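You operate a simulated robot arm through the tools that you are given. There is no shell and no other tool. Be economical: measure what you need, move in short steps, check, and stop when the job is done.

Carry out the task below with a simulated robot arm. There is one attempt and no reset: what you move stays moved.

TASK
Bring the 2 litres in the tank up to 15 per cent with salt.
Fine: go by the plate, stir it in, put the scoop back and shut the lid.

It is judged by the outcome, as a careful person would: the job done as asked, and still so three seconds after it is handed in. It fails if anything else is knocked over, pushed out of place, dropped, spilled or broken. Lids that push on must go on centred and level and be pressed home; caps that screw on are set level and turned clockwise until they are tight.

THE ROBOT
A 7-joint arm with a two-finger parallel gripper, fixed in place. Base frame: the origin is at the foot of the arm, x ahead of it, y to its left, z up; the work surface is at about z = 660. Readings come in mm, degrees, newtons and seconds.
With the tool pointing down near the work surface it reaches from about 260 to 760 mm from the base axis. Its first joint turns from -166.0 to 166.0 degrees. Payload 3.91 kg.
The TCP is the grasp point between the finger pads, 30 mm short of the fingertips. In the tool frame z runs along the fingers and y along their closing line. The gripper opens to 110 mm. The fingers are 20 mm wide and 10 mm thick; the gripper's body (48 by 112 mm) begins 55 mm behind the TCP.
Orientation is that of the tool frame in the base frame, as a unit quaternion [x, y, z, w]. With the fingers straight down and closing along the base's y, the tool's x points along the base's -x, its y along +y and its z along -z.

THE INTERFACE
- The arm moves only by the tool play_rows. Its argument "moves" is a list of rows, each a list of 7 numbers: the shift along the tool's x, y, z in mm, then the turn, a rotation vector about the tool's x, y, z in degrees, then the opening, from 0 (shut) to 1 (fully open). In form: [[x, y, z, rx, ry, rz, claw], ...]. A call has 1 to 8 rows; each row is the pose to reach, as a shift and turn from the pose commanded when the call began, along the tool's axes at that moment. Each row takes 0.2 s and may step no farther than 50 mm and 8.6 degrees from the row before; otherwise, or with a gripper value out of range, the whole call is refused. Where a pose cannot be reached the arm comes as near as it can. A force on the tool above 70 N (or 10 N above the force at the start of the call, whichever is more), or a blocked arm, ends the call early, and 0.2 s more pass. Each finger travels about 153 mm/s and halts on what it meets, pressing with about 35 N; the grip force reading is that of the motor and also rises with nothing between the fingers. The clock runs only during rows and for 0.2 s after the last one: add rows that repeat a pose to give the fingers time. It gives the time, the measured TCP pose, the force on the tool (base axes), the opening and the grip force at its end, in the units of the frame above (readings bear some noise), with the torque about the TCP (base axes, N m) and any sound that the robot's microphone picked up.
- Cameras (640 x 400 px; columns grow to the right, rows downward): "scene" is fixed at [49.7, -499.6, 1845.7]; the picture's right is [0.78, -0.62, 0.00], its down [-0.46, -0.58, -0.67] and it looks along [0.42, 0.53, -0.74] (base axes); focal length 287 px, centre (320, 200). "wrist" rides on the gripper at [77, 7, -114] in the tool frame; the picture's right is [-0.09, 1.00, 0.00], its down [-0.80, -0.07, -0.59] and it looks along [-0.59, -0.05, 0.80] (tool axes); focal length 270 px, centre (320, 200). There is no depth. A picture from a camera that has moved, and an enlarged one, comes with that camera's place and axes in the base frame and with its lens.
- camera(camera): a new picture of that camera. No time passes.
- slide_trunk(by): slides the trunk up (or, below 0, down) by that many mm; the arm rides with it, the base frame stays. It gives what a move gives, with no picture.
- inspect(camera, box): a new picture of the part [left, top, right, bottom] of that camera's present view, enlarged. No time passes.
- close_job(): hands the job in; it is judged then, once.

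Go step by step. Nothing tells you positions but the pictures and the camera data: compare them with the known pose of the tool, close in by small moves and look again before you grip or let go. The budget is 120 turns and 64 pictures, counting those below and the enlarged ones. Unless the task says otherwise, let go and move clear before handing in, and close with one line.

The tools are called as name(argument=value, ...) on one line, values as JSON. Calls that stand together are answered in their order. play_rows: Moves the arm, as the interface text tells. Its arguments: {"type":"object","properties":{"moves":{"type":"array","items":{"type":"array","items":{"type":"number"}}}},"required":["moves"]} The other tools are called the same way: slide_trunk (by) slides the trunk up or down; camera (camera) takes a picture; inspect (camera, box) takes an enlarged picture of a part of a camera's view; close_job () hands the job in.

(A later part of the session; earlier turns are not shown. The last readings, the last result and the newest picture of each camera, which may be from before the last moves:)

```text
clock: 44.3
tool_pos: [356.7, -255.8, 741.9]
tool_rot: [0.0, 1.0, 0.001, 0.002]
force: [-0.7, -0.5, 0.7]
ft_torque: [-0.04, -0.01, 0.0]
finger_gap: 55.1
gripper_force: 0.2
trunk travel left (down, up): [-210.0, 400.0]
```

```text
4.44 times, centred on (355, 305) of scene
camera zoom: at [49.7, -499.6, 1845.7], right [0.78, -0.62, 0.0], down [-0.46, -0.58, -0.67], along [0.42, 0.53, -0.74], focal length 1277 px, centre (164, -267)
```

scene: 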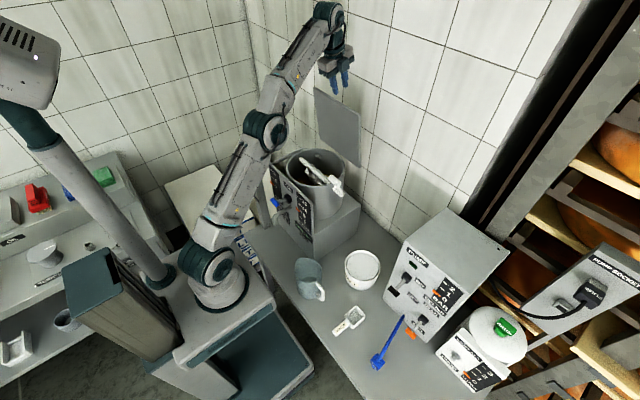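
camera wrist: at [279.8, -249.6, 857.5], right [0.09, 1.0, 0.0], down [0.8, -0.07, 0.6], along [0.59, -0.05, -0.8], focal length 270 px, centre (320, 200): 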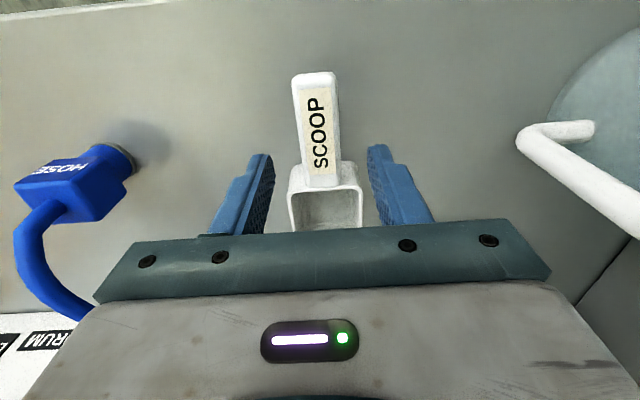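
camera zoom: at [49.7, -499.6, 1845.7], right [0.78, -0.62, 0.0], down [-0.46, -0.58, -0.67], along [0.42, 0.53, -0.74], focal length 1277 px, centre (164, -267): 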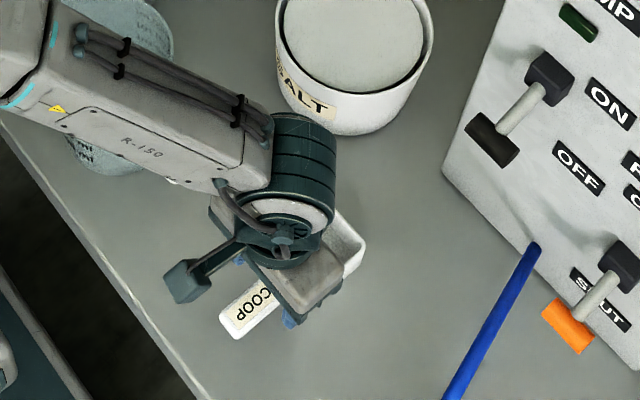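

Triangulation puts the handle at z about 707 (raised, at the bowl rim height). I'll lower to that and grip.

play_rows(moves=[[2, 0, 12, 0, 0, 0, 0.5], [4, 0, 25, 0, 0, 0, 0.5], [4, 0, 37, 0, 0, 0, 0.5], [4, 0, 37, 0, 0, 0, 0.3], [4, 0, 37, 0, 0, 0, 0.0], [4, 0, 37, 0, 0, 0, 0.0], [4, 0, 37, 0, 0, 0, 0.0]])

camera(camera="wrist")

```text
clock: 45.9
tool_pos: [352.8, -255.2, 705.2]
tool_rot: [0.0, 1.0, 0.002, 0.0]
force: [1.1, -0.3, 0.4]
ft_torque: [0.01, 0.04, 0.0]
finger_gap: 24.7
gripper_force: 35.2
trunk travel left (down, up): [-210.0, 400.0]
```

```text
24 pictures are left
camera wrist: at [275.6, -249.7, 821.2], right [0.09, 1.0, 0.0], down [0.8, -0.07, 0.6], along [0.59, -0.05, -0.8], focal length 270 px, centre (320, 200)
```

wrist: 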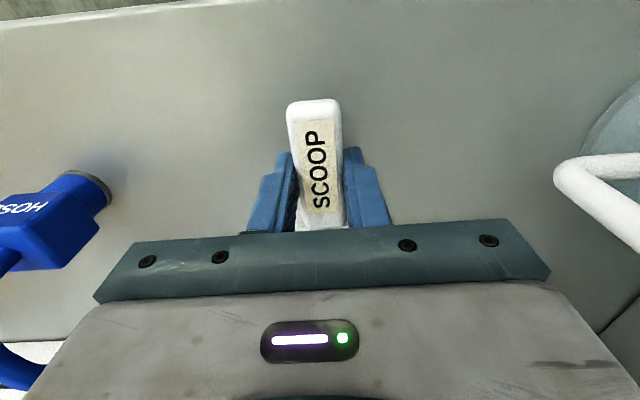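

Scoop gripped (24.7 mm). Lifting it and carrying it level to above the salt tub (centre about 565, -138, rim z about 770).

play_rows(moves=[[0, 0, -40, 0, 0, 0, 0], [0, 0, -80, 0, 0, 0, 0], [0, 0, -120, 0, 0, 0, 0], [-30, 20, -155, 0, 0, 0, 0], [-65, 45, -175, 0, 0, 0, 0], [-100, 70, -190, 0, 0, 0, 0], [-140, 95, -195, 0, 0, 0, 0], [-180, 117, -195, 0, 0, 0, 0]])

inspect(camera="scene", box=[310, 200, 430, 310])

camera(camera="wrist")

```text
refused: row 4 steps farther than a row can; nothing moved
```

```text
3.64 times, centred on (370, 255) of scene
camera zoom: at [49.7, -499.6, 1845.7], right [0.78, -0.62, 0.0], down [-0.46, -0.58, -0.67], along [0.42, 0.53, -0.74], focal length 1045 px, centre (138, 0)
```

zoom: 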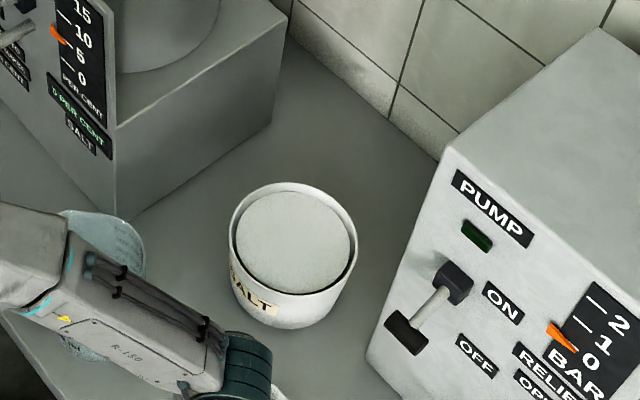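

```text
22 pictures are left
camera wrist: at [275.6, -249.7, 821.2], right [0.09, 1.0, 0.0], down [0.8, -0.07, 0.6], along [0.59, -0.05, -0.8], focal length 270 px, centre (320, 200)
```

wrist: 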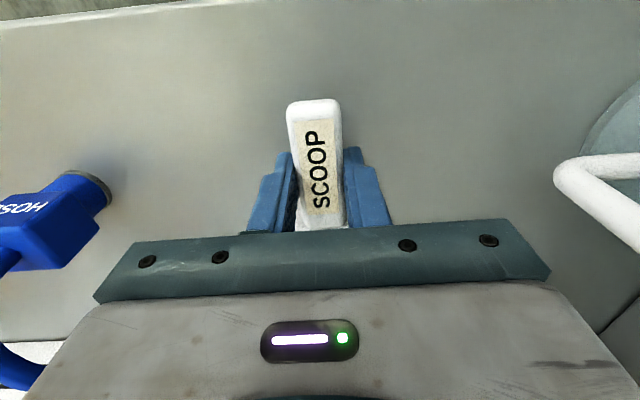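

play_rows(moves=[[0, 0, -40, 0, 0, 0, 0], [0, 0, -80, 0, 0, 0, 0], [0, 0, -120, 0, 0, 0, 0], [-20, 15, -150, 0, 0, 0, 0], [-55, 40, -170, 0, 0, 0, 0], [-90, 65, -190, 0, 0, 0, 0], [-130, 90, -195, 0, 0, 0, 0], [-170, 117, -195, 0, 0, 0, 0]])

camera(camera="wrist")

```text
clock: 47.7
tool_pos: [522.2, -139.4, 901.0]
tool_rot: [-0.001, 1.0, 0.001, 0.001]
force: [0.0, -0.9, -0.5]
ft_torque: [0.01, 0.01, -0.01]
finger_gap: 24.8
gripper_force: 35.3
trunk travel left (down, up): [-210.0, 400.0]
```

```text
21 pictures are left
camera wrist: at [445.3, -132.9, 1017.1], right [0.09, 1.0, 0.0], down [0.8, -0.07, 0.6], along [0.59, -0.05, -0.8], focal length 270 px, centre (320, 200)
```

wrist: 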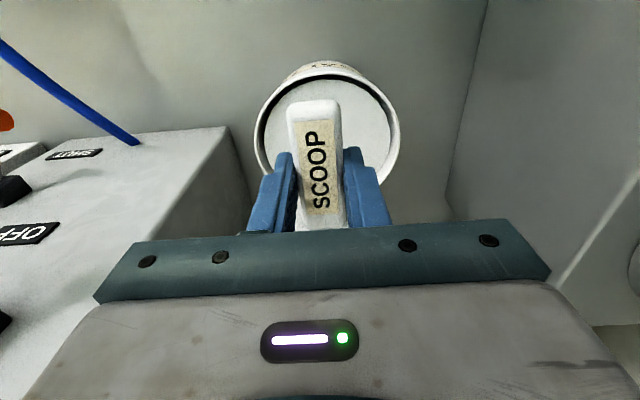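

play_rows(moves=[[-3, 1, 0, 0, 8, 0, 0], [-6, 2, 0, 0, 16, 0, 0], [-9, 3, 0, 0, 24, 0, 0], [-12, 4, 0, 0, 32, 0, 0], [-12, 4, 0, 0, 40, 0, 0], [-12, 4, 40, 0, 40, 0, 0], [-12, 4, 60, 0, 40, 0, 0], [-12, 4, 60, 0, 40, 0, 0]])

inspect(camera="scene", box=[320, 190, 420, 300])

```text
clock: 49.5
tool_pos: [533.5, -134.7, 860.3]
tool_rot: [-0.001, 0.951, 0.0, -0.31]
force: [-0.2, 0.1, 0.0]
ft_torque: [0.01, 0.0, -0.02]
finger_gap: 25.0
gripper_force: 34.9
out of reach, approached as far as the arm can: row 4, 5, 6, 7, 8
trunk travel left (down, up): [-210.0, 400.0]
```

```text
3.64 times, centred on (370, 245) of scene
camera zoom: at [49.7, -499.6, 1845.7], right [0.78, -0.62, 0.0], down [-0.46, -0.58, -0.67], along [0.42, 0.53, -0.74], focal length 1045 px, centre (138, 36)
```

zoom: 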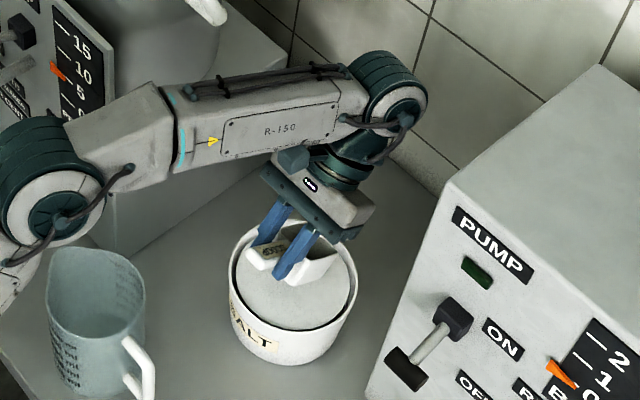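

Pitch limit is about 36°; I'll use 32° and lower the bowl into the salt.

play_rows(moves=[[-10, 0, 16, 0, -4, 0, 0], [-20, 0, 32, 0, -4, 0, 0], [-30, 0, 48, 0, -4, 0, 0], [-39, 0, 63, 0, -4, 0, 0], [-48, 0, 79, 0, -4, 0, 0], [-48, 0, 79, 0, -4, 0, 0]])

inspect(camera="scene", box=[330, 210, 410, 300])

```text
clock: 50.9
tool_pos: [525.3, -133.5, 769.2]
tool_rot: [-0.001, 0.961, -0.001, -0.276]
force: [2.4, 0.3, -0.6]
ft_torque: [-0.05, -0.05, 0.01]
finger_gap: 24.6
gripper_force: 35.2
trunk travel left (down, up): [-210.0, 400.0]
```

```text
4.44 times, centred on (370, 255) of scene
camera zoom: at [49.7, -499.6, 1845.7], right [0.78, -0.62, 0.0], down [-0.46, -0.58, -0.67], along [0.42, 0.53, -0.74], focal length 1277 px, centre (98, -44)
```

zoom: 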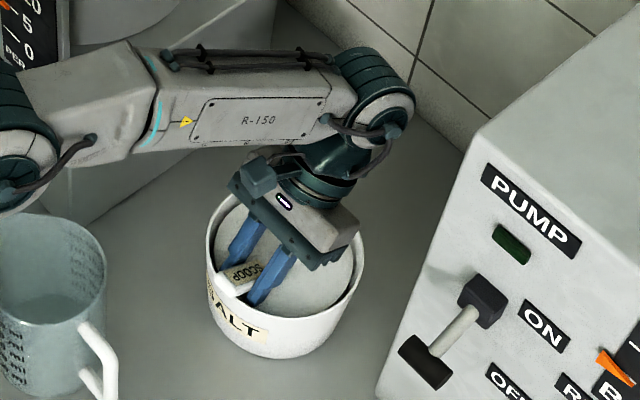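

The bowl is under the salt. Levelling it while drawing it up out of the tub.

play_rows(moves=[[4.5, 0, 0.4, 0, -8, 0, 0], [10.2, 0, -3.1, 0, -16, 0, 0], [15.1, 0, -7.1, 0, -22, 0, 0], [23.3, 0, -18.4, 0, -28, 0, 0], [32.9, 0, -33.7, 0, -32, 0, 0], [43.5, 0, -50.7, 0, -32, 0, 0], [56.7, 0, -71.9, 0, -32, 0, 0], [56.7, 0, -71.9, 0, -32, 0, 0]])

inspect(camera="scene", box=[330, 190, 410, 290])

```text
clock: 52.7
tool_pos: [515.6, -133.9, 859.8]
tool_rot: [-0.001, 1.0, 0.0, -0.001]
force: [-0.1, 0.9, -0.5]
ft_torque: [0.02, 0.07, -0.04]
finger_gap: 24.8
gripper_force: 35.1
trunk travel left (down, up): [-210.0, 400.0]
```

```text
4.00 times, centred on (370, 240) of scene
camera zoom: at [49.7, -499.6, 1845.7], right [0.78, -0.62, 0.0], down [-0.46, -0.58, -0.67], along [0.42, 0.53, -0.74], focal length 1149 px, centre (120, 40)
```

zoom: 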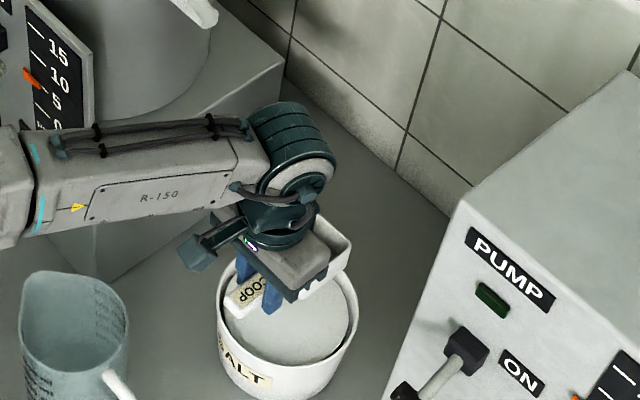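

Scoop is level with salt in it. Raising the trunk to bring it above the tank height.

slide_trunk(by=400)

play_rows(moves=[[2, 15, -15, 0, 0, 0, 0], [3, 45, -30, 0, 0, 0, 0], [4, 85, -35, 0, 0, 0, 0], [5, 130, -35, 0, 0, 0, 0], [5, 175, -35, 0, 0, 0, 0], [5, 220, -35, 0, 0, 0, 0], [5, 260, -35, 0, 0, 0, 0], [5, 300, -35, 0, 0, 0, 0]])

inspect(camera="scene", box=[260, 90, 400, 230])

```text
clock: 56.5
tool_pos: [515.6, -134.4, 1259.1]
tool_rot: [-0.001, 1.0, 0.0, -0.001]
force: [0.1, -0.2, -1.9]
ft_torque: [-0.03, 0.07, -0.04]
finger_gap: 25.1
gripper_force: 34.7
trunk travel left (down, up): [-610.0, 0.0]
```

```text
clock: 58.3
tool_pos: [512.4, 167.0, 1293.0]
tool_rot: [0.0, 1.0, -0.001, 0.0]
force: [-0.5, -0.5, -1.4]
ft_torque: [-0.03, 0.07, -0.02]
finger_gap: 25.2
gripper_force: 34.5
trunk travel left (down, up): [-610.0, 0.0]
```

```text
2.86 times, centred on (330, 160) of scene
camera zoom: at [49.7, -499.6, 1845.7], right [0.78, -0.62, 0.0], down [-0.46, -0.58, -0.67], along [0.42, 0.53, -0.74], focal length 821 px, centre (291, 314)
```

zoom: 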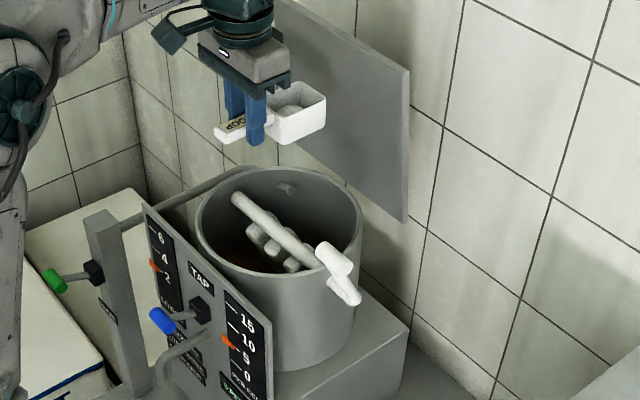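

Salt is in the scoop, over the tank. Rolling it toward +y to tip it out.

play_rows(moves=[[0, 5, 5, -8, 0, 0, 0], [0, 10, 10, -16, 0, 0, 0], [0, 15, 15, -24, 0, 0, 0], [0, 20, 20, -32, 0, 0, 0], [0, 25, 25, -40, 0, 0, 0], [0, 28, 25, -48, 0, 0, 0], [0, 28, 25, -56, 0, 0, 0], [0, 28, 25, -64, 0, 0, 0]])

play_rows(moves=[[0, 0, 0, -8, 0, 0, 0], [0, 0, 0, -16, 0, 0, 0], [0, 0, 0, -24, 0, 0, 0], [0, 0, 0, -32, 0, 0, 0], [0, 0, 0, -40, 0, 0, 0], [0, 0, 0, -48, 0, 0, 0], [0, 0, 0, -48, 0, 0, 0], [0, 0, 0, -48, 0, 0, 0]])

inspect(camera="scene", box=[260, 90, 400, 230])

```text
clock: 60.1
tool_pos: [511.2, 193.8, 1269.2]
tool_rot: [0.0, 0.847, 0.532, -0.001]
force: [-0.1, -0.3, -1.0]
ft_torque: [-0.02, 0.03, -0.02]
finger_gap: 25.2
gripper_force: 34.7
trunk travel left (down, up): [-610.0, 0.0]
```

```text
clock: 62.1
tool_pos: [505.2, 194.3, 1296.4]
tool_rot: [-0.027, 0.565, 0.824, 0.029]
force: [0.6, -0.2, -1.2]
ft_torque: [0.02, -0.02, 0.09]
finger_gap: 24.9
gripper_force: 35.0
trunk travel left (down, up): [-610.0, 0.0]
stopped in row 8: the arm was blocked; the commanded pose is now the measured one
```

```text
2.86 times, centred on (330, 160) of scene
camera zoom: at [49.7, -499.6, 1845.7], right [0.78, -0.62, 0.0], down [-0.46, -0.58, -0.67], along [0.42, 0.53, -0.74], focal length 821 px, centre (291, 314)
```

zoom: 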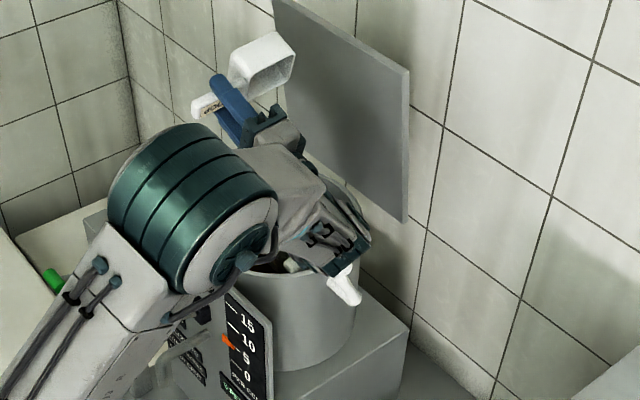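

The scoop is tipped past 110° and looks empty. I'll unroll upward and check.

play_rows(moves=[[0, 5, 2, 4, 0, 0, 0], [0, 10, 4, 10, 0, 0, 0], [0, 15, 5, 18, 0, 0, 0], [0, 15, 5, 26, 0, 0, 0], [0, 15, 5, 34, 0, 0, 0], [0, 15, 5, 42, 0, 0, 0], [0, 15, 5, 50, 0, 0, 0]])

inspect(camera="scene", box=[260, 90, 400, 230])

```text
clock: 63.9
tool_pos: [520.2, 221.2, 1292.4]
tool_rot: [-0.01, 0.864, 0.503, 0.019]
force: [-0.2, 0.8, 0.2]
ft_torque: [-0.02, 0.01, -0.01]
finger_gap: 24.8
gripper_force: 35.5
trunk travel left (down, up): [-610.0, 0.0]
stopped in row 7: the arm was blocked; the commanded pose is now the measured one
```

```text
2.86 times, centred on (330, 160) of scene
camera zoom: at [49.7, -499.6, 1845.7], right [0.78, -0.62, 0.0], down [-0.46, -0.58, -0.67], along [0.42, 0.53, -0.74], focal length 821 px, centre (291, 314)
```

zoom: 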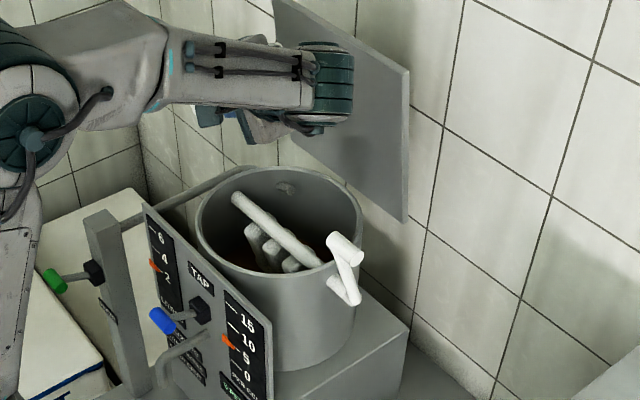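

play_rows(moves=[[0, 0, 0, 7.5, 0.3, 0.15, 0], [0, 0, 0, 15, 0.6, 0.3, 0], [0, 0, 0, 22.5, 0.9, 0.45, 0], [0, 0, 0, 30, 1.2, 0.6, 0], [0, 0, 0, 37.5, 1.5, 0.75, 0], [0, 0, 0, 45, 1.7, 0.9, 0], [0, 0, 0, 53, 2.0, 1.0, 0], [0, 0, 0, 60.4, 2.3, 1.2, 0]])

```text
clock: 65.7
tool_pos: [519.2, 220.3, 1291.3]
tool_rot: [-0.001, 1.0, -0.001, 0.001]
force: [-0.2, -0.1, -0.6]
ft_torque: [0.01, 0.02, 0.02]
finger_gap: 25.0
gripper_force: 34.9
trunk travel left (down, up): [-610.0, 0.0]
```

Home orientation again. Back to the tub for the second scoop.

play_rows(moves=[[1, -45, 0, 0, 0, 0, 0], [2, -90, 0, 0, 0, 0, 0], [3, -135, 0, 0, 0, 0, 0], [4, -180, 0, 0, 0, 0, 0], [4, -225, 0, 0, 0, 0, 0], [4, -270, 0, 0, 0, 0, 0], [4, -315, 10, 0, 0, 0, 0], [4, -355, 30, 0, 0, 0, 0]])

slide_trunk(by=-360)

inspect(camera="wrist", box=[200, 30, 440, 230])

```text
clock: 67.5
tool_pos: [517.6, -136.4, 1262.2]
tool_rot: [-0.001, 1.0, 0.001, 0.001]
force: [0.5, 0.2, -0.3]
ft_torque: [0.02, 0.02, -0.03]
finger_gap: 24.9
gripper_force: 35.3
trunk travel left (down, up): [-610.0, 0.0]
```

```text
clock: 71.0
tool_pos: [517.3, -136.7, 901.5]
tool_rot: [-0.001, 1.0, 0.001, 0.001]
force: [0.5, -0.5, -1.1]
ft_torque: [-0.01, 0.01, 0.01]
finger_gap: 24.8
gripper_force: 35.1
trunk travel left (down, up): [-250.0, 360.0]
```

```text
2.00 times, centred on (320, 130) of wrist
camera zoom: at [440.5, -129.3, 1017.3], right [0.09, 1.0, 0.0], down [0.8, -0.07, 0.6], along [0.59, -0.05, -0.8], focal length 541 px, centre (320, 340)
```

zoom: 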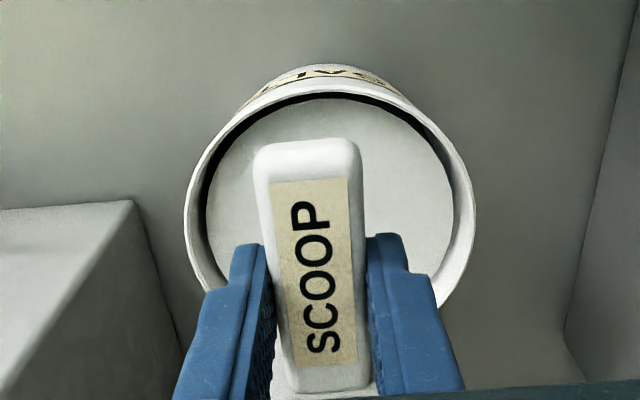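

play_rows(moves=[[-2, 1, 5, 0, 8, 0, 0], [-4, 2, 15, 0, 16, 0, 0], [-6, 2, 30, 0, 24, 0, 0], [-8, 2, 45, 0, 32, 0, 0], [-8, 2, 70, 0, 32, 0, 0], [-8, 2, 95, 0, 32, 0, 0], [-8, 2, 118, 0, 32, 0, 0], [-8, 2, 135, 0, 32, 0, 0]])

play_rows(moves=[[4.5, 0, 0.4, 0, -8, 0, 0], [10.2, 0, -3.1, 0, -16, 0, 0], [15.1, 0, -7.1, 0, -22, 0, 0], [23.3, 0, -18.4, 0, -28, 0, 0], [32.9, 0, -33.7, 0, -32, 0, 0], [43.5, 0, -50.7, 0, -32, 0, 0], [56.7, 0, -71.9, 0, -32, 0, 0], [56.7, 0, -71.9, 0, -32, 0, 0]])

```text
clock: 72.8
tool_pos: [527.4, -132.5, 766.5]
tool_rot: [0.0, 0.962, 0.001, -0.274]
force: [1.9, -1.0, -0.3]
ft_torque: [0.0, 0.04, -0.01]
finger_gap: 24.9
gripper_force: 35.3
trunk travel left (down, up): [-250.0, 360.0]
```

```text
clock: 74.6
tool_pos: [515.6, -134.2, 857.3]
tool_rot: [-0.001, 1.0, 0.001, 0.001]
force: [-0.4, -0.5, -1.9]
ft_torque: [-0.03, 0.09, 0.0]
finger_gap: 24.8
gripper_force: 35.3
trunk travel left (down, up): [-250.0, 360.0]
```

Torque shows the scoop is loaded again. Back up and over the tank.

slide_trunk(by=360)

play_rows(moves=[[0, 0, -30, 0, 0, 0, 0], [1, 10, -60, 0, 0, 0, 0], [2, 45, -78, 0, 0, 0, 0], [3, 90, -80, 0, 0, 0, 0], [4, 135, -80, 0, 0, 0, 0], [4, 180, -80, 0, 0, 0, 0], [4, 225, -80, 0, 0, 0, 0], [4, 270, -80, 0, 0, 0, 0]])

play_rows(moves=[[0, 15, 0, 0, 0, 0, 0], [0, 32, 0, -8, 0, 0, 0], [0, 45, 0, -16, 0, 0, 0], [0, 55, 0, -24, 0, 0, 0], [0, 60, 2, -32, 0, 0, 0], [0, 60, 5, -40, 0, 0, 0], [0, 60, 10, -48, 0, 0, 0], [0, 60, 15, -56, 0, 0, 0]])

play_rows(moves=[[0, 0, 0, -8, 0, 0, 0], [0, 0, 0, -16, 0, 0, 0], [0, 0, 0, -24, 0, 0, 0], [0, 0, 0, -32, 0, 0, 0], [0, 0, 0, -40, 0, 0, 0], [0, 0, 0, -46, 0, 0, 0], [0, 0, 0, -46, 0, 0, 0]])

inspect(camera="scene", box=[260, 90, 400, 230])

```text
clock: 78.1
tool_pos: [515.5, -134.6, 1217.0]
tool_rot: [-0.001, 1.0, 0.001, 0.002]
force: [0.4, -0.2, -2.1]
ft_torque: [-0.03, 0.06, -0.03]
finger_gap: 25.1
gripper_force: 34.9
trunk travel left (down, up): [-610.0, 0.0]
```

```text
clock: 79.9
tool_pos: [511.3, 136.9, 1296.4]
tool_rot: [-0.001, 1.0, 0.0, 0.0]
force: [0.0, 0.1, -1.0]
ft_torque: [-0.01, 0.05, 0.03]
finger_gap: 25.0
gripper_force: 34.8
trunk travel left (down, up): [-610.0, 0.0]
```

```text
clock: 81.7
tool_pos: [511.8, 195.1, 1282.5]
tool_rot: [-0.001, 0.882, 0.471, 0.001]
force: [0.9, 0.7, -2.2]
ft_torque: [-0.05, 0.09, 0.01]
finger_gap: 24.9
gripper_force: 35.4
trunk travel left (down, up): [-610.0, 0.0]
```

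```text
clock: 83.3
tool_pos: [510.4, 196.1, 1282.3]
tool_rot: [0.0, 0.629, 0.778, 0.0]
force: [-0.5, 0.1, 0.1]
ft_torque: [-0.03, 0.03, 0.0]
finger_gap: 25.1
gripper_force: 35.6
trunk travel left (down, up): [-610.0, 0.0]
```

```text
2.86 times, centred on (330, 160) of scene
camera zoom: at [49.7, -499.6, 1845.7], right [0.78, -0.62, 0.0], down [-0.46, -0.58, -0.67], along [0.42, 0.53, -0.74], focal length 821 px, centre (291, 314)
```

zoom: 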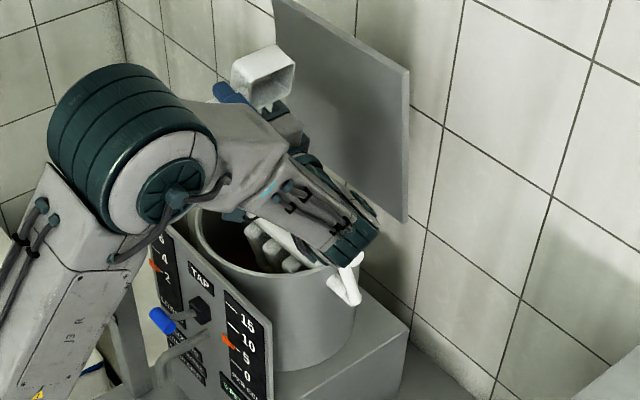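

The salt pours out. I'll hold a moment, then unroll.

play_rows(moves=[[0, 0, 0, 0, 0, 0, 0], [0, 0, 0, 0, 0, 0, 0], [0, 0, 0, 0, 0, 0, 0], [0, 0, 0, 8, 0, 0, 0], [0, 0, 0, 16, 0, 0, 0], [0, 0, 0, 24, 0, 0, 0], [0, 0, 0, 32, 0, 0, 0], [0, 0, 0, 40, 0, 0, 0]])

play_rows(moves=[[0, 0, 0, 8, 0, 0, 0], [0, 0, 0, 16, 0, 0, 0], [0, 0, 0, 24, 0, 0, 0], [0, 0, 0, 32, 0, 0, 0], [0, 0, 0, 40, 0, 0, 0], [0, 0, 0, 48, 0, 0, 0], [0, 0, 0, 56, 0, 0, 0], [0, 0, 0, 62, 0, 0, 0]])

```text
clock: 85.1
tool_pos: [510.9, 196.1, 1283.0]
tool_rot: [0.0, 0.858, 0.514, 0.001]
force: [0.0, -0.1, -1.6]
ft_torque: [-0.03, 0.03, 0.02]
finger_gap: 24.8
gripper_force: 35.3
trunk travel left (down, up): [-610.0, 0.0]
```

```text
clock: 86.9
tool_pos: [510.8, 197.6, 1281.5]
tool_rot: [-0.001, 1.0, -0.001, 0.0]
force: [-0.2, -0.3, -0.1]
ft_torque: [-0.02, 0.05, 0.0]
finger_gap: 24.8
gripper_force: 34.7
trunk travel left (down, up): [-610.0, 0.0]
```

inspect(camera="scene", box=[260, 100, 380, 220])

```text
3.33 times, centred on (320, 160) of scene
camera zoom: at [49.7, -499.6, 1845.7], right [0.78, -0.62, 0.0], down [-0.46, -0.58, -0.67], along [0.42, 0.53, -0.74], focal length 958 px, centre (320, 333)
```

zoom: 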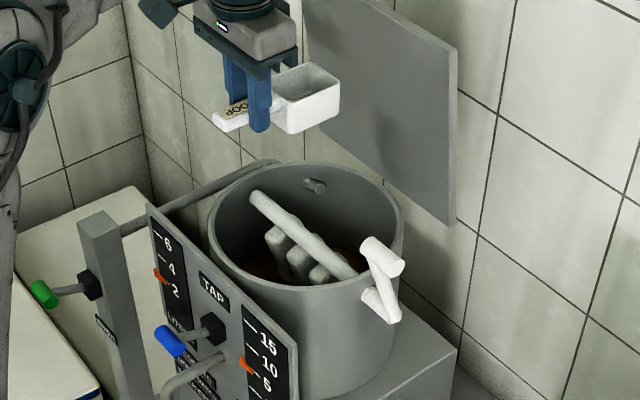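

Scoop is empty and the surroundings are clean. Returning the scoop to its place.

play_rows(moves=[[15, -45, 0, 0, 0, 0, 0], [30, -90, 0, 0, 0, 0, 0], [45, -135, 0, 0, 0, 0, 0], [60, -180, 0, 0, 0, 0, 0], [75, -225, 0, 0, 0, 0, 0], [90, -270, 0, 0, 0, 0, 0], [105, -315, 0, 0, 0, 0, 0], [120, -360, 0, 0, 0, 0, 0]])

play_rows(moves=[[14, -35, 10, 0, 0, 0, 0], [28, -70, 20, 0, 0, 0, 0], [38, -92.5, 30, 0, 0, 0, 0], [38, -92.5, 30, 0, 0, 0, 0]])

slide_trunk(by=-400)

```text
clock: 88.7
tool_pos: [390.6, -164.6, 1283.3]
tool_rot: [-0.001, 1.0, 0.002, 0.001]
force: [0.2, -0.7, -0.4]
ft_torque: [0.04, 0.02, -0.02]
finger_gap: 25.0
gripper_force: 34.9
trunk travel left (down, up): [-610.0, 0.0]
```

```text
clock: 89.7
tool_pos: [352.9, -254.6, 1253.1]
tool_rot: [-0.001, 1.0, 0.001, 0.001]
force: [-0.1, -0.8, -0.6]
ft_torque: [-0.03, 0.03, -0.01]
finger_gap: 24.7
gripper_force: 35.3
trunk travel left (down, up): [-610.0, 0.0]
```

```text
clock: 93.5
tool_pos: [352.0, -257.0, 851.3]
tool_rot: [-0.001, 1.0, 0.001, 0.001]
force: [-0.2, 0.2, 0.4]
ft_torque: [-0.02, -0.02, -0.01]
finger_gap: 24.9
gripper_force: 34.9
trunk travel left (down, up): [-210.0, 400.0]
```

play_rows(moves=[[-1, 1, 40, 0, 0, 0, 0], [-1, 1, 80, 0, 0, 0, 0], [-1, 1, 115, 0, 0, 0, 0], [-1, 1, 135, 0, 0, 0, 0], [-1, 1, 142, 0, 0, 0, 0], [-1, 1, 146, 0, 0, 0, 0], [-1, 1, 146, 0, 0, 0, 0]])

```text
clock: 95.1
tool_pos: [355.0, -255.4, 707.7]
tool_rot: [0.0, 1.0, 0.0, 0.003]
force: [-2.7, -0.2, 16.8]
ft_torque: [-0.04, -0.84, -0.03]
finger_gap: 24.8
gripper_force: 35.0
trunk travel left (down, up): [-210.0, 400.0]
```

Bowl touches the surface. Easing the pressure and letting go.

play_rows(moves=[[0, 0, -2, 0, 0, 0, 0], [0, 0, -2, 0, 0, 0, 0.3], [0, 0, -2, 0, 0, 0, 0.5], [0, 0, -2, 0, 0, 0, 0.5], [0, 0, -40, 0, 0, 0, 0.5], [0, 0, -80, 0, 0, 0, 0.5], [0, 0, -120, 0, 0, 0, 0.5], [0, 0, -160, 0, 0, 0, 0.5]])

slide_trunk(by=400)

camera(camera="scene")

```text
clock: 96.9
tool_pos: [353.5, -254.7, 866.5]
tool_rot: [-0.001, 1.0, 0.001, 0.001]
force: [-0.1, 0.1, 0.3]
ft_torque: [0.0, -0.03, -0.02]
finger_gap: 55.0
gripper_force: 0.2
trunk travel left (down, up): [-210.0, 400.0]
```

```text
clock: 100.8
tool_pos: [355.2, -254.5, 1264.6]
tool_rot: [0.0, 1.0, 0.001, 0.001]
force: [-0.6, -0.6, -1.2]
ft_torque: [-0.01, -0.02, -0.01]
finger_gap: 54.7
gripper_force: 0.0
trunk travel left (down, up): [-610.0, 0.0]
```

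```text
11 pictures are left
```

scene: 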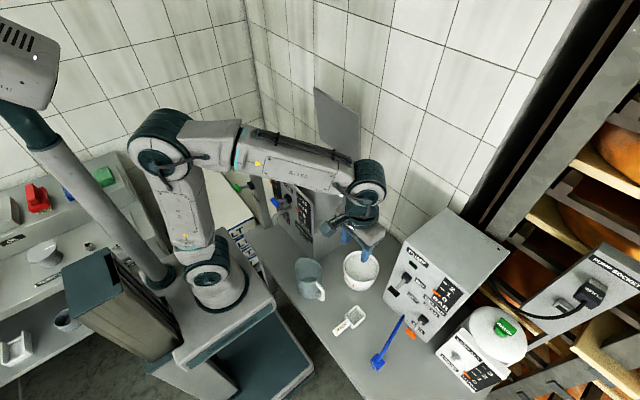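

Scoop is back in place. Now for the stirring crank (shaft about x 570, z 1073, grip on a 124 mm radius): I'll yaw the tool so it closes along x, then tilt it toward +y.

play_rows(moves=[[-18, 15, 0, 0, 0, 8, 0.5], [-36, 30, 0, 0, 0, 16, 0.5], [-54, 45, -5, 0, 0, 24, 0.5], [-72, 60, -10, 0, 0, 32, 0.5], [-90, 75, -15, 0, 0, 40, 0.5], [-108, 90, -20, 0, 0, 48, 0.5], [-126, 105, -25, 0, 0, 56, 0.5], [-145, 120, -25, 0, 0, 64, 0.5]])

play_rows(moves=[[0, 0, 0, 0, 0, 8, 0.5], [0, 0, 0, 0, 0, 16, 0.5], [0, 0, 0, 0, 0, 24, 0.5], [0, 0, 0, 0, 0, 26, 0.5]])

play_rows(moves=[[0, 0, 0, 0, 8, 0, 0.5], [0, 0, 0, 0, 16, 0, 0.5], [0, 0, 0, 0, 24, 0, 0.5], [0, 0, 0, 0, 32, 0, 0.5], [0, 0, 0, 0, 40, 0, 0.5], [0, 0, 0, 0, 45, 0, 0.5], [0, 0, 0, 0, 45, 0, 0.5]])

```text
clock: 102.6
tool_pos: [500.6, -133.2, 1289.3]
tool_rot: [0.529, 0.848, 0.0, -0.001]
force: [-0.6, 0.1, 0.0]
ft_torque: [0.0, -0.02, 0.01]
finger_gap: 55.1
gripper_force: 0.0
trunk travel left (down, up): [-610.0, 0.0]
```

```text
clock: 103.6
tool_pos: [498.7, -133.4, 1290.5]
tool_rot: [0.708, 0.707, 0.001, 0.001]
force: [-0.3, 0.1, 0.3]
ft_torque: [-0.01, -0.03, 0.02]
finger_gap: 54.9
gripper_force: 0.0
trunk travel left (down, up): [-610.0, 0.0]
```

```text
clock: 105.2
tool_pos: [498.5, -134.0, 1290.8]
tool_rot: [0.652, 0.654, 0.272, -0.272]
force: [0.2, 0.4, 0.5]
ft_torque: [0.04, 0.04, 0.02]
finger_gap: 54.8
gripper_force: 0.1
trunk travel left (down, up): [-610.0, 0.0]
```

play_rows(moves=[[9, 13, 30, 0, 0, 0, 0.5], [18, 26, 60, 0, 0, 0, 0.5], [27, 40, 92, 0, 0, 0, 0.5], [27, 40, 92, 0, 0, 0, 0.5]])

camera(camera="wrist")

```text
clock: 106.2
tool_pos: [539.8, -50.1, 1244.2]
tool_rot: [0.653, 0.653, 0.271, -0.271]
force: [-0.4, -0.1, -0.2]
ft_torque: [0.01, -0.01, -0.03]
finger_gap: 55.1
gripper_force: 0.1
trunk travel left (down, up): [-610.0, 0.0]
```

```text
10 pictures are left
camera wrist: at [546.2, -78.4, 1381.5], right [1.0, -0.06, -0.06], down [-0.07, -0.99, -0.15], along [-0.05, 0.15, -0.99], focal length 270 px, centre (320, 200)
```

wrist: 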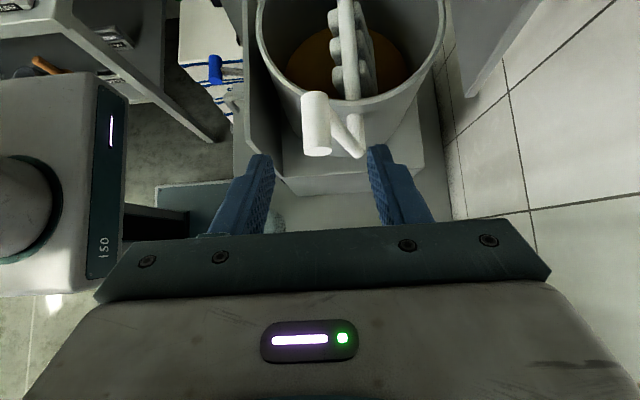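

Handle is about (537, -10…27, 1190). Moving in along the tool and gripping it.

play_rows(moves=[[0, -3, 20, 0, 0, 0, 0.5], [0, -3, 40, 0, 0, 0, 0.5], [0, -3, 55, 0, 0, 0, 0.5], [0, -3, 63.5, 0, 0, 0, 0.5], [0, -3, 63.5, 0, 0, 0, 0.2], [0, -3, 63.5, 0, 0, 0, 0], [0, -3, 63.5, 0, 0, 0, 0]])

inspect(camera="wrist", box=[220, 60, 420, 230])

```text
clock: 107.8
tool_pos: [535.8, -5.4, 1199.6]
tool_rot: [0.652, 0.654, 0.271, -0.271]
force: [0.4, 0.5, -0.1]
ft_torque: [0.02, -0.01, -0.06]
finger_gap: 21.3
gripper_force: 44.9
trunk travel left (down, up): [-610.0, 0.0]
```

```text
2.35 times, centred on (320, 145) of wrist
camera zoom: at [543.3, -32.8, 1336.8], right [1.0, -0.06, -0.06], down [-0.07, -0.99, -0.15], along [-0.05, 0.15, -0.99], focal length 636 px, centre (320, 329)
```

zoom: 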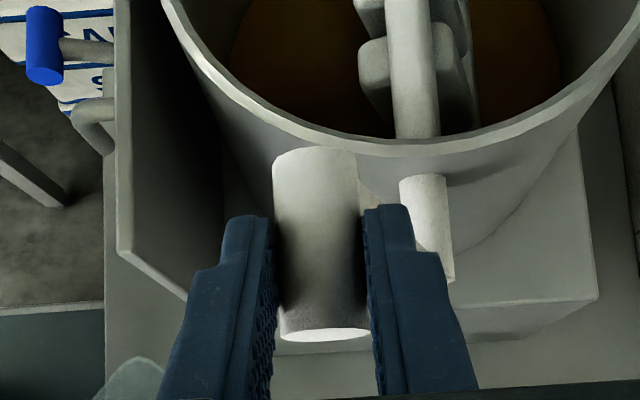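

Grip gripped. I'll turn the crank a first part of a circle and check the forces.

play_rows(moves=[[3.7, 31.5, -3.7, 0, 0, 0, 0], [1.6, 63.4, -1.6, 0, 0, 0, 0], [-6.3, 93.3, 6.3, 0, 0, 0, 0], [-19.4, 119.3, 19.4, 0, 0, 0, 0]])

```text
clock: 108.8
tool_pos: [639.1, -6.1, 1184.4]
tool_rot: [0.65, 0.656, 0.273, -0.269]
force: [-50.8, -3.9, 32.3]
ft_torque: [0.0, 0.86, -0.5]
finger_gap: 21.7
gripper_force: 44.9
trunk travel left (down, up): [-610.0, 0.0]
```

Radius and centre fit; resistance is mostly drag, so I'll turn more slowly.

play_rows(moves=[[-11.2, 14.3, 11.2, 0, 0, 0, 0], [-24, 25.6, 24, 0, 0, 0, 0], [-38, 33.6, 38, 0, 0, 0, 0], [-52.8, 38.1, 52.8, 0, 0, 0, 0], [-67.9, 38.8, 67.9, 0, 0, 0, 0], [-82.9, 35.9, 82.9, 0, 0, 0, 0], [-97.2, 29.3, 97.2, 0, 0, 0, 0], [-110.5, 19.2, 110.5, 0, 0, 0, 0]])

```text
clock: 109.0
tool_pos: [638.4, -4.2, 1185.5]
tool_rot: [0.648, 0.656, 0.269, -0.276]
force: [-58.0, -5.4, 24.0]
ft_torque: [-0.28, 0.97, -0.44]
finger_gap: 21.9
gripper_force: 45.0
trunk travel left (down, up): [-610.0, 0.0]
stopped in row 1: the force on the tool passed its limit at 78 N (the readings are from after the stop); the commanded pose is now the measured one
```

It is blocked rather than dragging; perhaps a fingertip meets the crank arm. One look.

inspect(camera="wrist", box=[220, 60, 420, 230])

```text
2.35 times, centred on (320, 145) of wrist
camera zoom: at [647.5, -33.0, 1320.9], right [1.0, -0.05, -0.07], down [-0.06, -0.99, -0.15], along [-0.06, 0.16, -0.99], focal length 636 px, centre (320, 329)
```

zoom: 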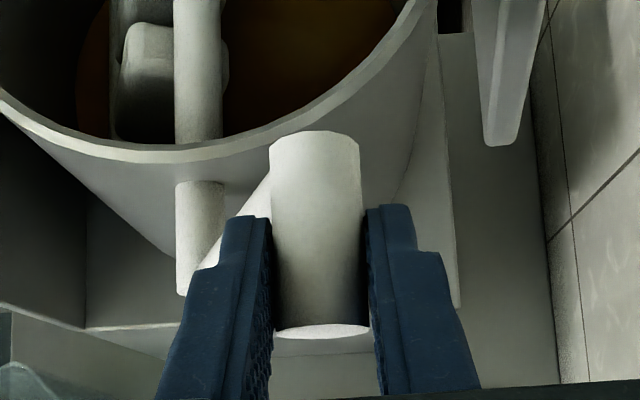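

The left fingertip indeed meets the crank arm. I'll open, back off 11 mm so the tips stay clear of it, and regrip nearer the handle's end.

play_rows(moves=[[0, 0, 0, 0, 0, 0, 0.3], [0, 0, 0, 0, 0, 0, 0.3], [-2.3, 0, -5.5, 0, 0, 0, 0.3], [-4.6, 0, -11, 0, 0, 0, 0.3], [-4.6, 0, -11, 0, 0, 0, 0], [-4.6, 0, -11, 0, 0, 0, 0], [-4.6, 0, -11, 0, 0, 0, 0]])

```text
clock: 110.3
tool_pos: [639.0, -9.5, 1176.8]
tool_rot: [0.646, 0.656, 0.259, -0.292]
force: [-71.4, 19.3, -10.0]
ft_torque: [0.65, 0.02, -0.07]
finger_gap: 22.3
gripper_force: 35.1
trunk travel left (down, up): [-610.0, 0.0]
stopped in row 6: the force on the tool passed its limit at 75 N (the readings are from after the stop); the commanded pose is now the measured one
```

camera(camera="scene")

```text
7 pictures are left
```

scene: 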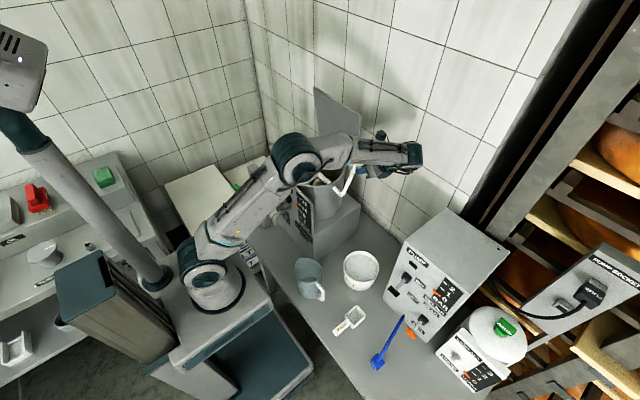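

Something is wedged. I'll open and retreat straight along -y, then reconsider.

play_rows(moves=[[0, 0, 0, 0, 0, 0, 0.28], [0, 0, 0, 0, 0, 0, 0.28], [-7, 0, -7, 0, 0, 0, 0.28], [-14, 0, -14, 0, 0, 0, 0.28], [-24, 0, -24, 0, 0, 0, 0.28], [-40, 0, -40, 0, 0, 0, 0.28]])

```text
clock: 111.7
tool_pos: [657.1, -74.4, 1172.5]
tool_rot: [0.65, 0.654, 0.263, -0.285]
force: [0.7, -0.7, 0.2]
ft_torque: [0.04, 0.01, 0.03]
finger_gap: 30.9
gripper_force: 0.1
trunk travel left (down, up): [-610.0, 0.0]
```

camera(camera="wrist")

```text
6 pictures are left
camera wrist: at [668.8, -101.8, 1308.0], right [0.99, -0.04, -0.09], down [-0.06, -0.99, -0.15], along [-0.08, 0.16, -0.98], focal length 270 px, centre (320, 200)
```

wrist: 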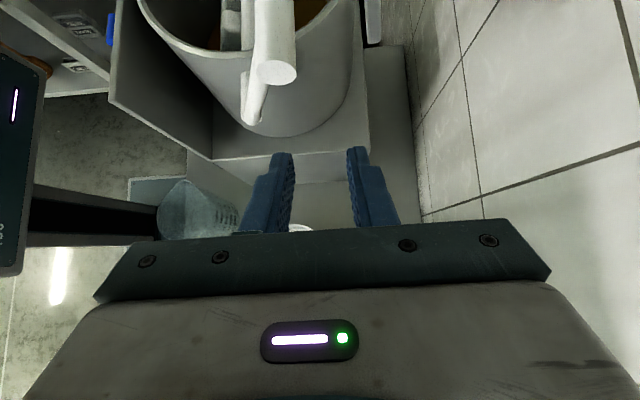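

The handle now stands at about (637, z 1179). I'll regrip only its outer end, tips kept short of the crank arm's plane.

play_rows(moves=[[25, -10, -25, 0, 0, 0, 0.5], [45, -19, -20, 0, 0, 0, 0.5], [55.5, -19.5, -13, 0, 0, 0, 0.5], [55.5, -19.5, -13, 0, 0, 0, 0.5]])

```text
clock: 112.7
tool_pos: [639.9, -41.5, 1222.1]
tool_rot: [0.65, 0.654, 0.262, -0.285]
force: [0.2, 0.7, 0.4]
ft_torque: [0.01, 0.02, 0.03]
finger_gap: 54.8
gripper_force: 0.1
trunk travel left (down, up): [-610.0, 0.0]
```

play_rows(moves=[[-1, -1, 20, 0, 0, 0, 0.5], [-2, -2, 37, 0, 0, 0, 0.5], [-2, -2, 37, 0, 0, 0, 0.2], [-2, -2, 37, 0, 0, 0, 0], [-2, -2, 37, 0, 0, 0, 0]])

inspect(camera="wrist", box=[220, 60, 420, 230])

```text
clock: 113.9
tool_pos: [634.9, -17.9, 1193.5]
tool_rot: [0.65, 0.654, 0.262, -0.285]
force: [2.5, 1.7, 2.6]
ft_torque: [-0.05, -0.09, -0.56]
finger_gap: 21.3
gripper_force: 45.3
trunk travel left (down, up): [-610.0, 0.0]
```

```text
2.35 times, centred on (320, 145) of wrist
camera zoom: at [646.9, -45.9, 1330.4], right [0.99, -0.05, -0.09], down [-0.06, -0.99, -0.15], along [-0.08, 0.16, -0.98], focal length 636 px, centre (320, 329)
```

zoom: 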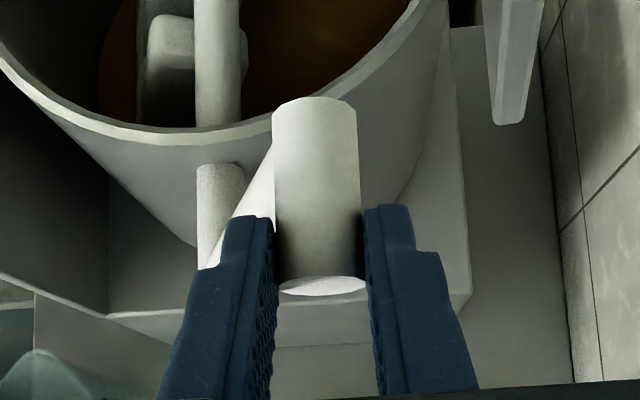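

play_rows(moves=[[-8.8, 17.4, 8.8, 0, 0, 0, 0], [-19.7, 32.4, 19.7, 0, 0, 0, 0], [-32.2, 44.6, 32.2, 0, 0, 0, 0], [-46, 53.4, 46, 0, 0, 0, 0]])

```text
clock: 114.8
tool_pos: [670.8, 12.8, 1092.7]
tool_rot: [0.663, 0.629, 0.209, -0.348]
force: [-1.6, 1.4, 4.2]
ft_torque: [-0.31, -0.15, -0.03]
finger_gap: 0.3
gripper_force: 37.4
trunk travel left (down, up): [-610.0, 0.0]
stopped in row 4: the arm was blocked; the commanded pose is now the measured one
```

It slipped off, and the elbow posture is poor with this steep tilt. I'll retreat along -y, rise, and take a near-vertical tool (17° tilt) instead.

play_rows(moves=[[-28, -1, -29, 0, 0, 0, 0.2], [-55, -2.6, -58, 0, 0, 0, 0.5], [-32, -9, -80, -2.7, -7.4, -1.1, 0.5], [-9, -15.5, -101.5, -5.4, -14.8, -2.2, 0.5], [15, -22, -123, -8.1, -22.1, -3.3, 0.5], [38, -28.3, -145, -10.8, -29.5, -4.4, 0.5], [38, -28.3, -145, -10.8, -29.5, -4.4, 0.5]])

camera(camera="scene")

```text
clock: 115.2
tool_pos: [775.5, -24.5, 1017.3]
tool_rot: [0.672, 0.619, 0.206, -0.352]
force: [-3.0, 1.9, -5.5]
ft_torque: [0.28, -0.15, -0.21]
finger_gap: 22.0
gripper_force: 0.1
trunk travel left (down, up): [-610.0, 0.0]
stopped in row 1: the arm was blocked; the commanded pose is now the measured one
```

```text
4 pictures are left
```

scene: 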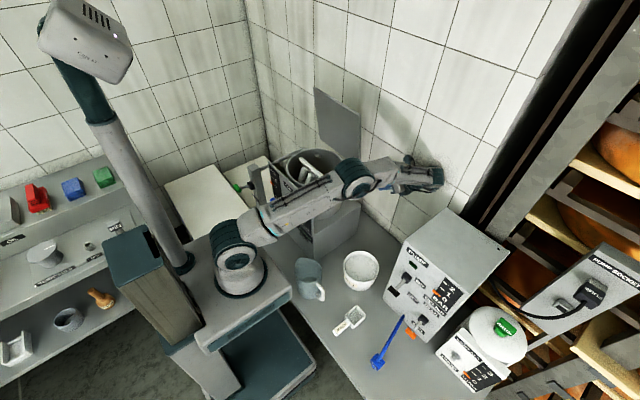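

The robot itself seems to have been levered forward in that blocked move. I'll make a single gentle retracting step (back and up) and read what happens.

play_rows(moves=[[17, -36, -15, 0, 0, 0, 0.3]])

```text
clock: 115.5
tool_pos: [729.0, -51.6, 1138.3]
tool_rot: [0.641, 0.677, 0.3, -0.203]
force: [1.0, -0.9, -2.9]
ft_torque: [0.17, 0.02, 0.04]
finger_gap: 33.1
gripper_force: 0.0
trunk travel left (down, up): [-610.0, 0.0]
stopped in row 1: the arm was blocked; the commanded pose is now the measured one
```

play_rows(moves=[[0, 0, 0, 0, 0, 0, 0.3], [0, 0, 0, 0, 0, 0, 0.3]])

```text
clock: 115.8
tool_pos: [656.3, -37.0, 1169.5]
tool_rot: [0.64, 0.673, 0.297, -0.221]
force: [-0.3, 0.3, -0.4]
ft_torque: [0.0, -0.01, -0.07]
finger_gap: 33.2
gripper_force: 0.0
trunk travel left (down, up): [-610.0, 0.0]
stopped in row 1: the arm was blocked; the commanded pose is now the measured one
```

play_rows(moves=[[0, 0, 0, 0, 0, 0, 0.3], [0, 0, 0, 0, 0, 0, 0.3]])

```text
clock: 116.6
tool_pos: [676.4, -38.5, 1156.0]
tool_rot: [0.643, 0.67, 0.293, -0.227]
force: [2.2, -0.3, -1.8]
ft_torque: [0.05, 0.14, 0.09]
finger_gap: 33.0
gripper_force: 0.1
trunk travel left (down, up): [-610.0, 0.0]
stopped in row 2: the arm was blocked; the commanded pose is now the measured one
```

play_rows(moves=[[-4, 0, -4, 0, 0, 0, 0.3], [-8, 0, -12, 0, 0, 0, 0.3], [-10, 0, -22, 0, 0, 0, 0.3], [-12, 0, -32, 0, 0, 0, 0.3], [-12, 0, -42, 0, 0, 0, 0.3]])

```text
clock: 117.8
tool_pos: [669.9, -76.5, 1182.5]
tool_rot: [0.642, 0.671, 0.294, -0.225]
force: [-0.3, 1.1, -0.3]
ft_torque: [0.02, -0.03, -0.01]
finger_gap: 33.1
gripper_force: 0.1
trunk travel left (down, up): [-610.0, 0.0]
```

play_rows(moves=[[22, -8, -24, 1, -5, 0.5, 0.5], [45, -17, -48, 2, -10, 1.1, 0.5], [68, -26, -72, 3, -15.5, 1.7, 0.5], [90, -35, -96, 4, -21, 2.3, 0.5], [113, -44, -120, 5, -26.2, 2.9, 0.5], [113, -44, -120, 5, -26.2, 2.9, 0.5]])

inspect(camera="scene", box=[180, 70, 440, 330])

```text
clock: 119.2
tool_pos: [609.2, -77.8, 1341.7]
tool_rot: [0.698, 0.701, 0.106, -0.102]
force: [-0.5, -0.2, -0.5]
ft_torque: [-0.06, -0.01, -0.01]
finger_gap: 55.0
gripper_force: 0.2
trunk travel left (down, up): [-610.0, 0.0]
```

```text
1.54 times, centred on (310, 200) of scene
camera zoom: at [49.7, -499.6, 1845.7], right [0.78, -0.62, 0.0], down [-0.46, -0.58, -0.67], along [0.42, 0.53, -0.74], focal length 442 px, centre (335, 200)
```

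zoom: 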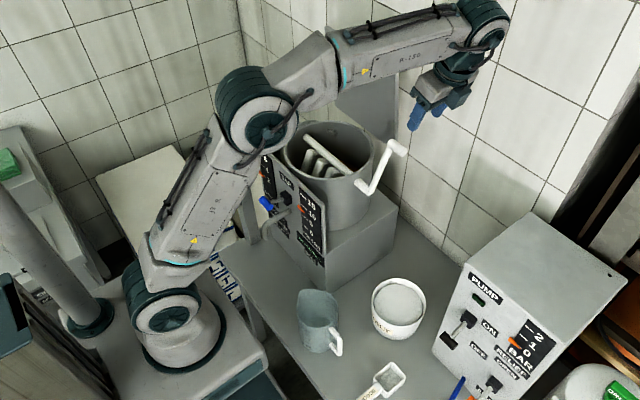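

Everything stands intact, and the salt pointer has already risen toward 10. The handle is at about (633, 1181). I'll grip it with the near-vertical tool and rock it over the upper arc only, which keeps the elbow clear.

play_rows(moves=[[9, 8, 37, 0, 0, 0, 0.5], [18, 16, 74, 0, 0, 0, 0.5], [26.7, 24, 111.5, 0, 0, 0, 0.5], [26.7, 24, 135, 0, 0, 0, 0.5], [26.7, 24, 156, 0, 0, 0, 0.5], [26.7, 24, 156, 0, 0, 0, 0.2], [26.7, 24, 156, 0, 0, 0, 0], [26.7, 24, 156, 0, 0, 0, 0]])

```text
clock: 121.0
tool_pos: [633.9, -4.0, 1198.6]
tool_rot: [0.699, 0.7, 0.106, -0.101]
force: [0.6, 0.7, 0.2]
ft_torque: [0.22, -0.05, -0.16]
finger_gap: 21.1
gripper_force: 44.9
trunk travel left (down, up): [-610.0, 0.0]
```

play_rows(moves=[[3, -23.5, -10, 0, 0, 0, 0], [4.6, -48.6, -15.1, 0, 0, 0, 0], [4.6, -74.4, -15.1, 0, 0, 0, 0], [3, -99.5, -10, 0, 0, 0, 0], [0, -123, 0, 0, 0, 0, 0], [-4.4, -143.8, 14.4, 0, 0, 0, 0], [-7.9, -155.7, 26.2, 0, 0, 0, 0]])

```text
clock: 122.4
tool_pos: [517.5, -5.0, 1199.7]
tool_rot: [0.699, 0.7, 0.126, -0.079]
force: [28.1, 2.6, -3.4]
ft_torque: [-0.24, -0.9, -0.2]
finger_gap: 21.3
gripper_force: 44.7
trunk travel left (down, up): [-610.0, 0.0]
stopped in row 6: the force on the tool passed its limit at 98 N (the readings are from after the stop); the commanded pose is now the measured one
```

The crank turns freely over this arc (the tips meet the crank arm beyond about ±30°). I'll rock it back and forth within that range.

play_rows(moves=[[3, 32.6, -10, 0, 0, 0, 0], [3.4, 66.9, -11.3, 0, 0, 0, 0], [1, 100, -3.3, 0, 0, 0, 0], [3.4, 66.9, -11.3, 0, 0, 0, 0], [3, 32.6, -10, 0, 0, 0, 0], [1, 8, -3.3, 0, 0, 0, 0], [3, 32.6, -10, 0, 0, 0, 0], [3.4, 66.9, -11.3, 0, 0, 0, 0]])

inspect(camera="scene", box=[265, 160, 375, 240])

```text
clock: 124.2
tool_pos: [577.0, -4.9, 1216.2]
tool_rot: [0.699, 0.7, 0.123, -0.082]
force: [2.8, 2.5, -4.1]
ft_torque: [0.34, -0.24, 0.34]
finger_gap: 21.2
gripper_force: 45.2
trunk travel left (down, up): [-610.0, 0.0]
```

```text
5.00 times, centred on (320, 200) of scene
camera zoom: at [49.7, -499.6, 1845.7], right [0.78, -0.62, 0.0], down [-0.46, -0.58, -0.67], along [0.42, 0.53, -0.74], focal length 1436 px, centre (320, 200)
```

zoom: 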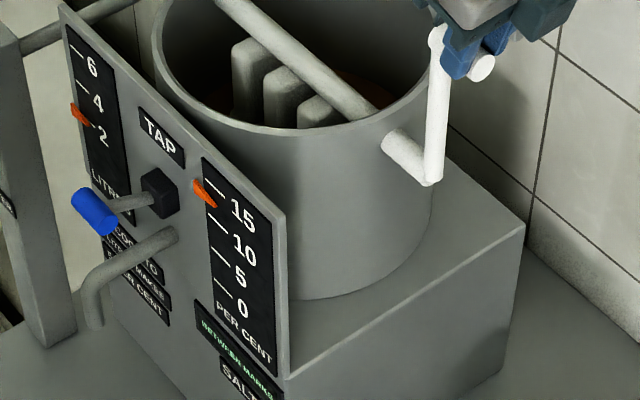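

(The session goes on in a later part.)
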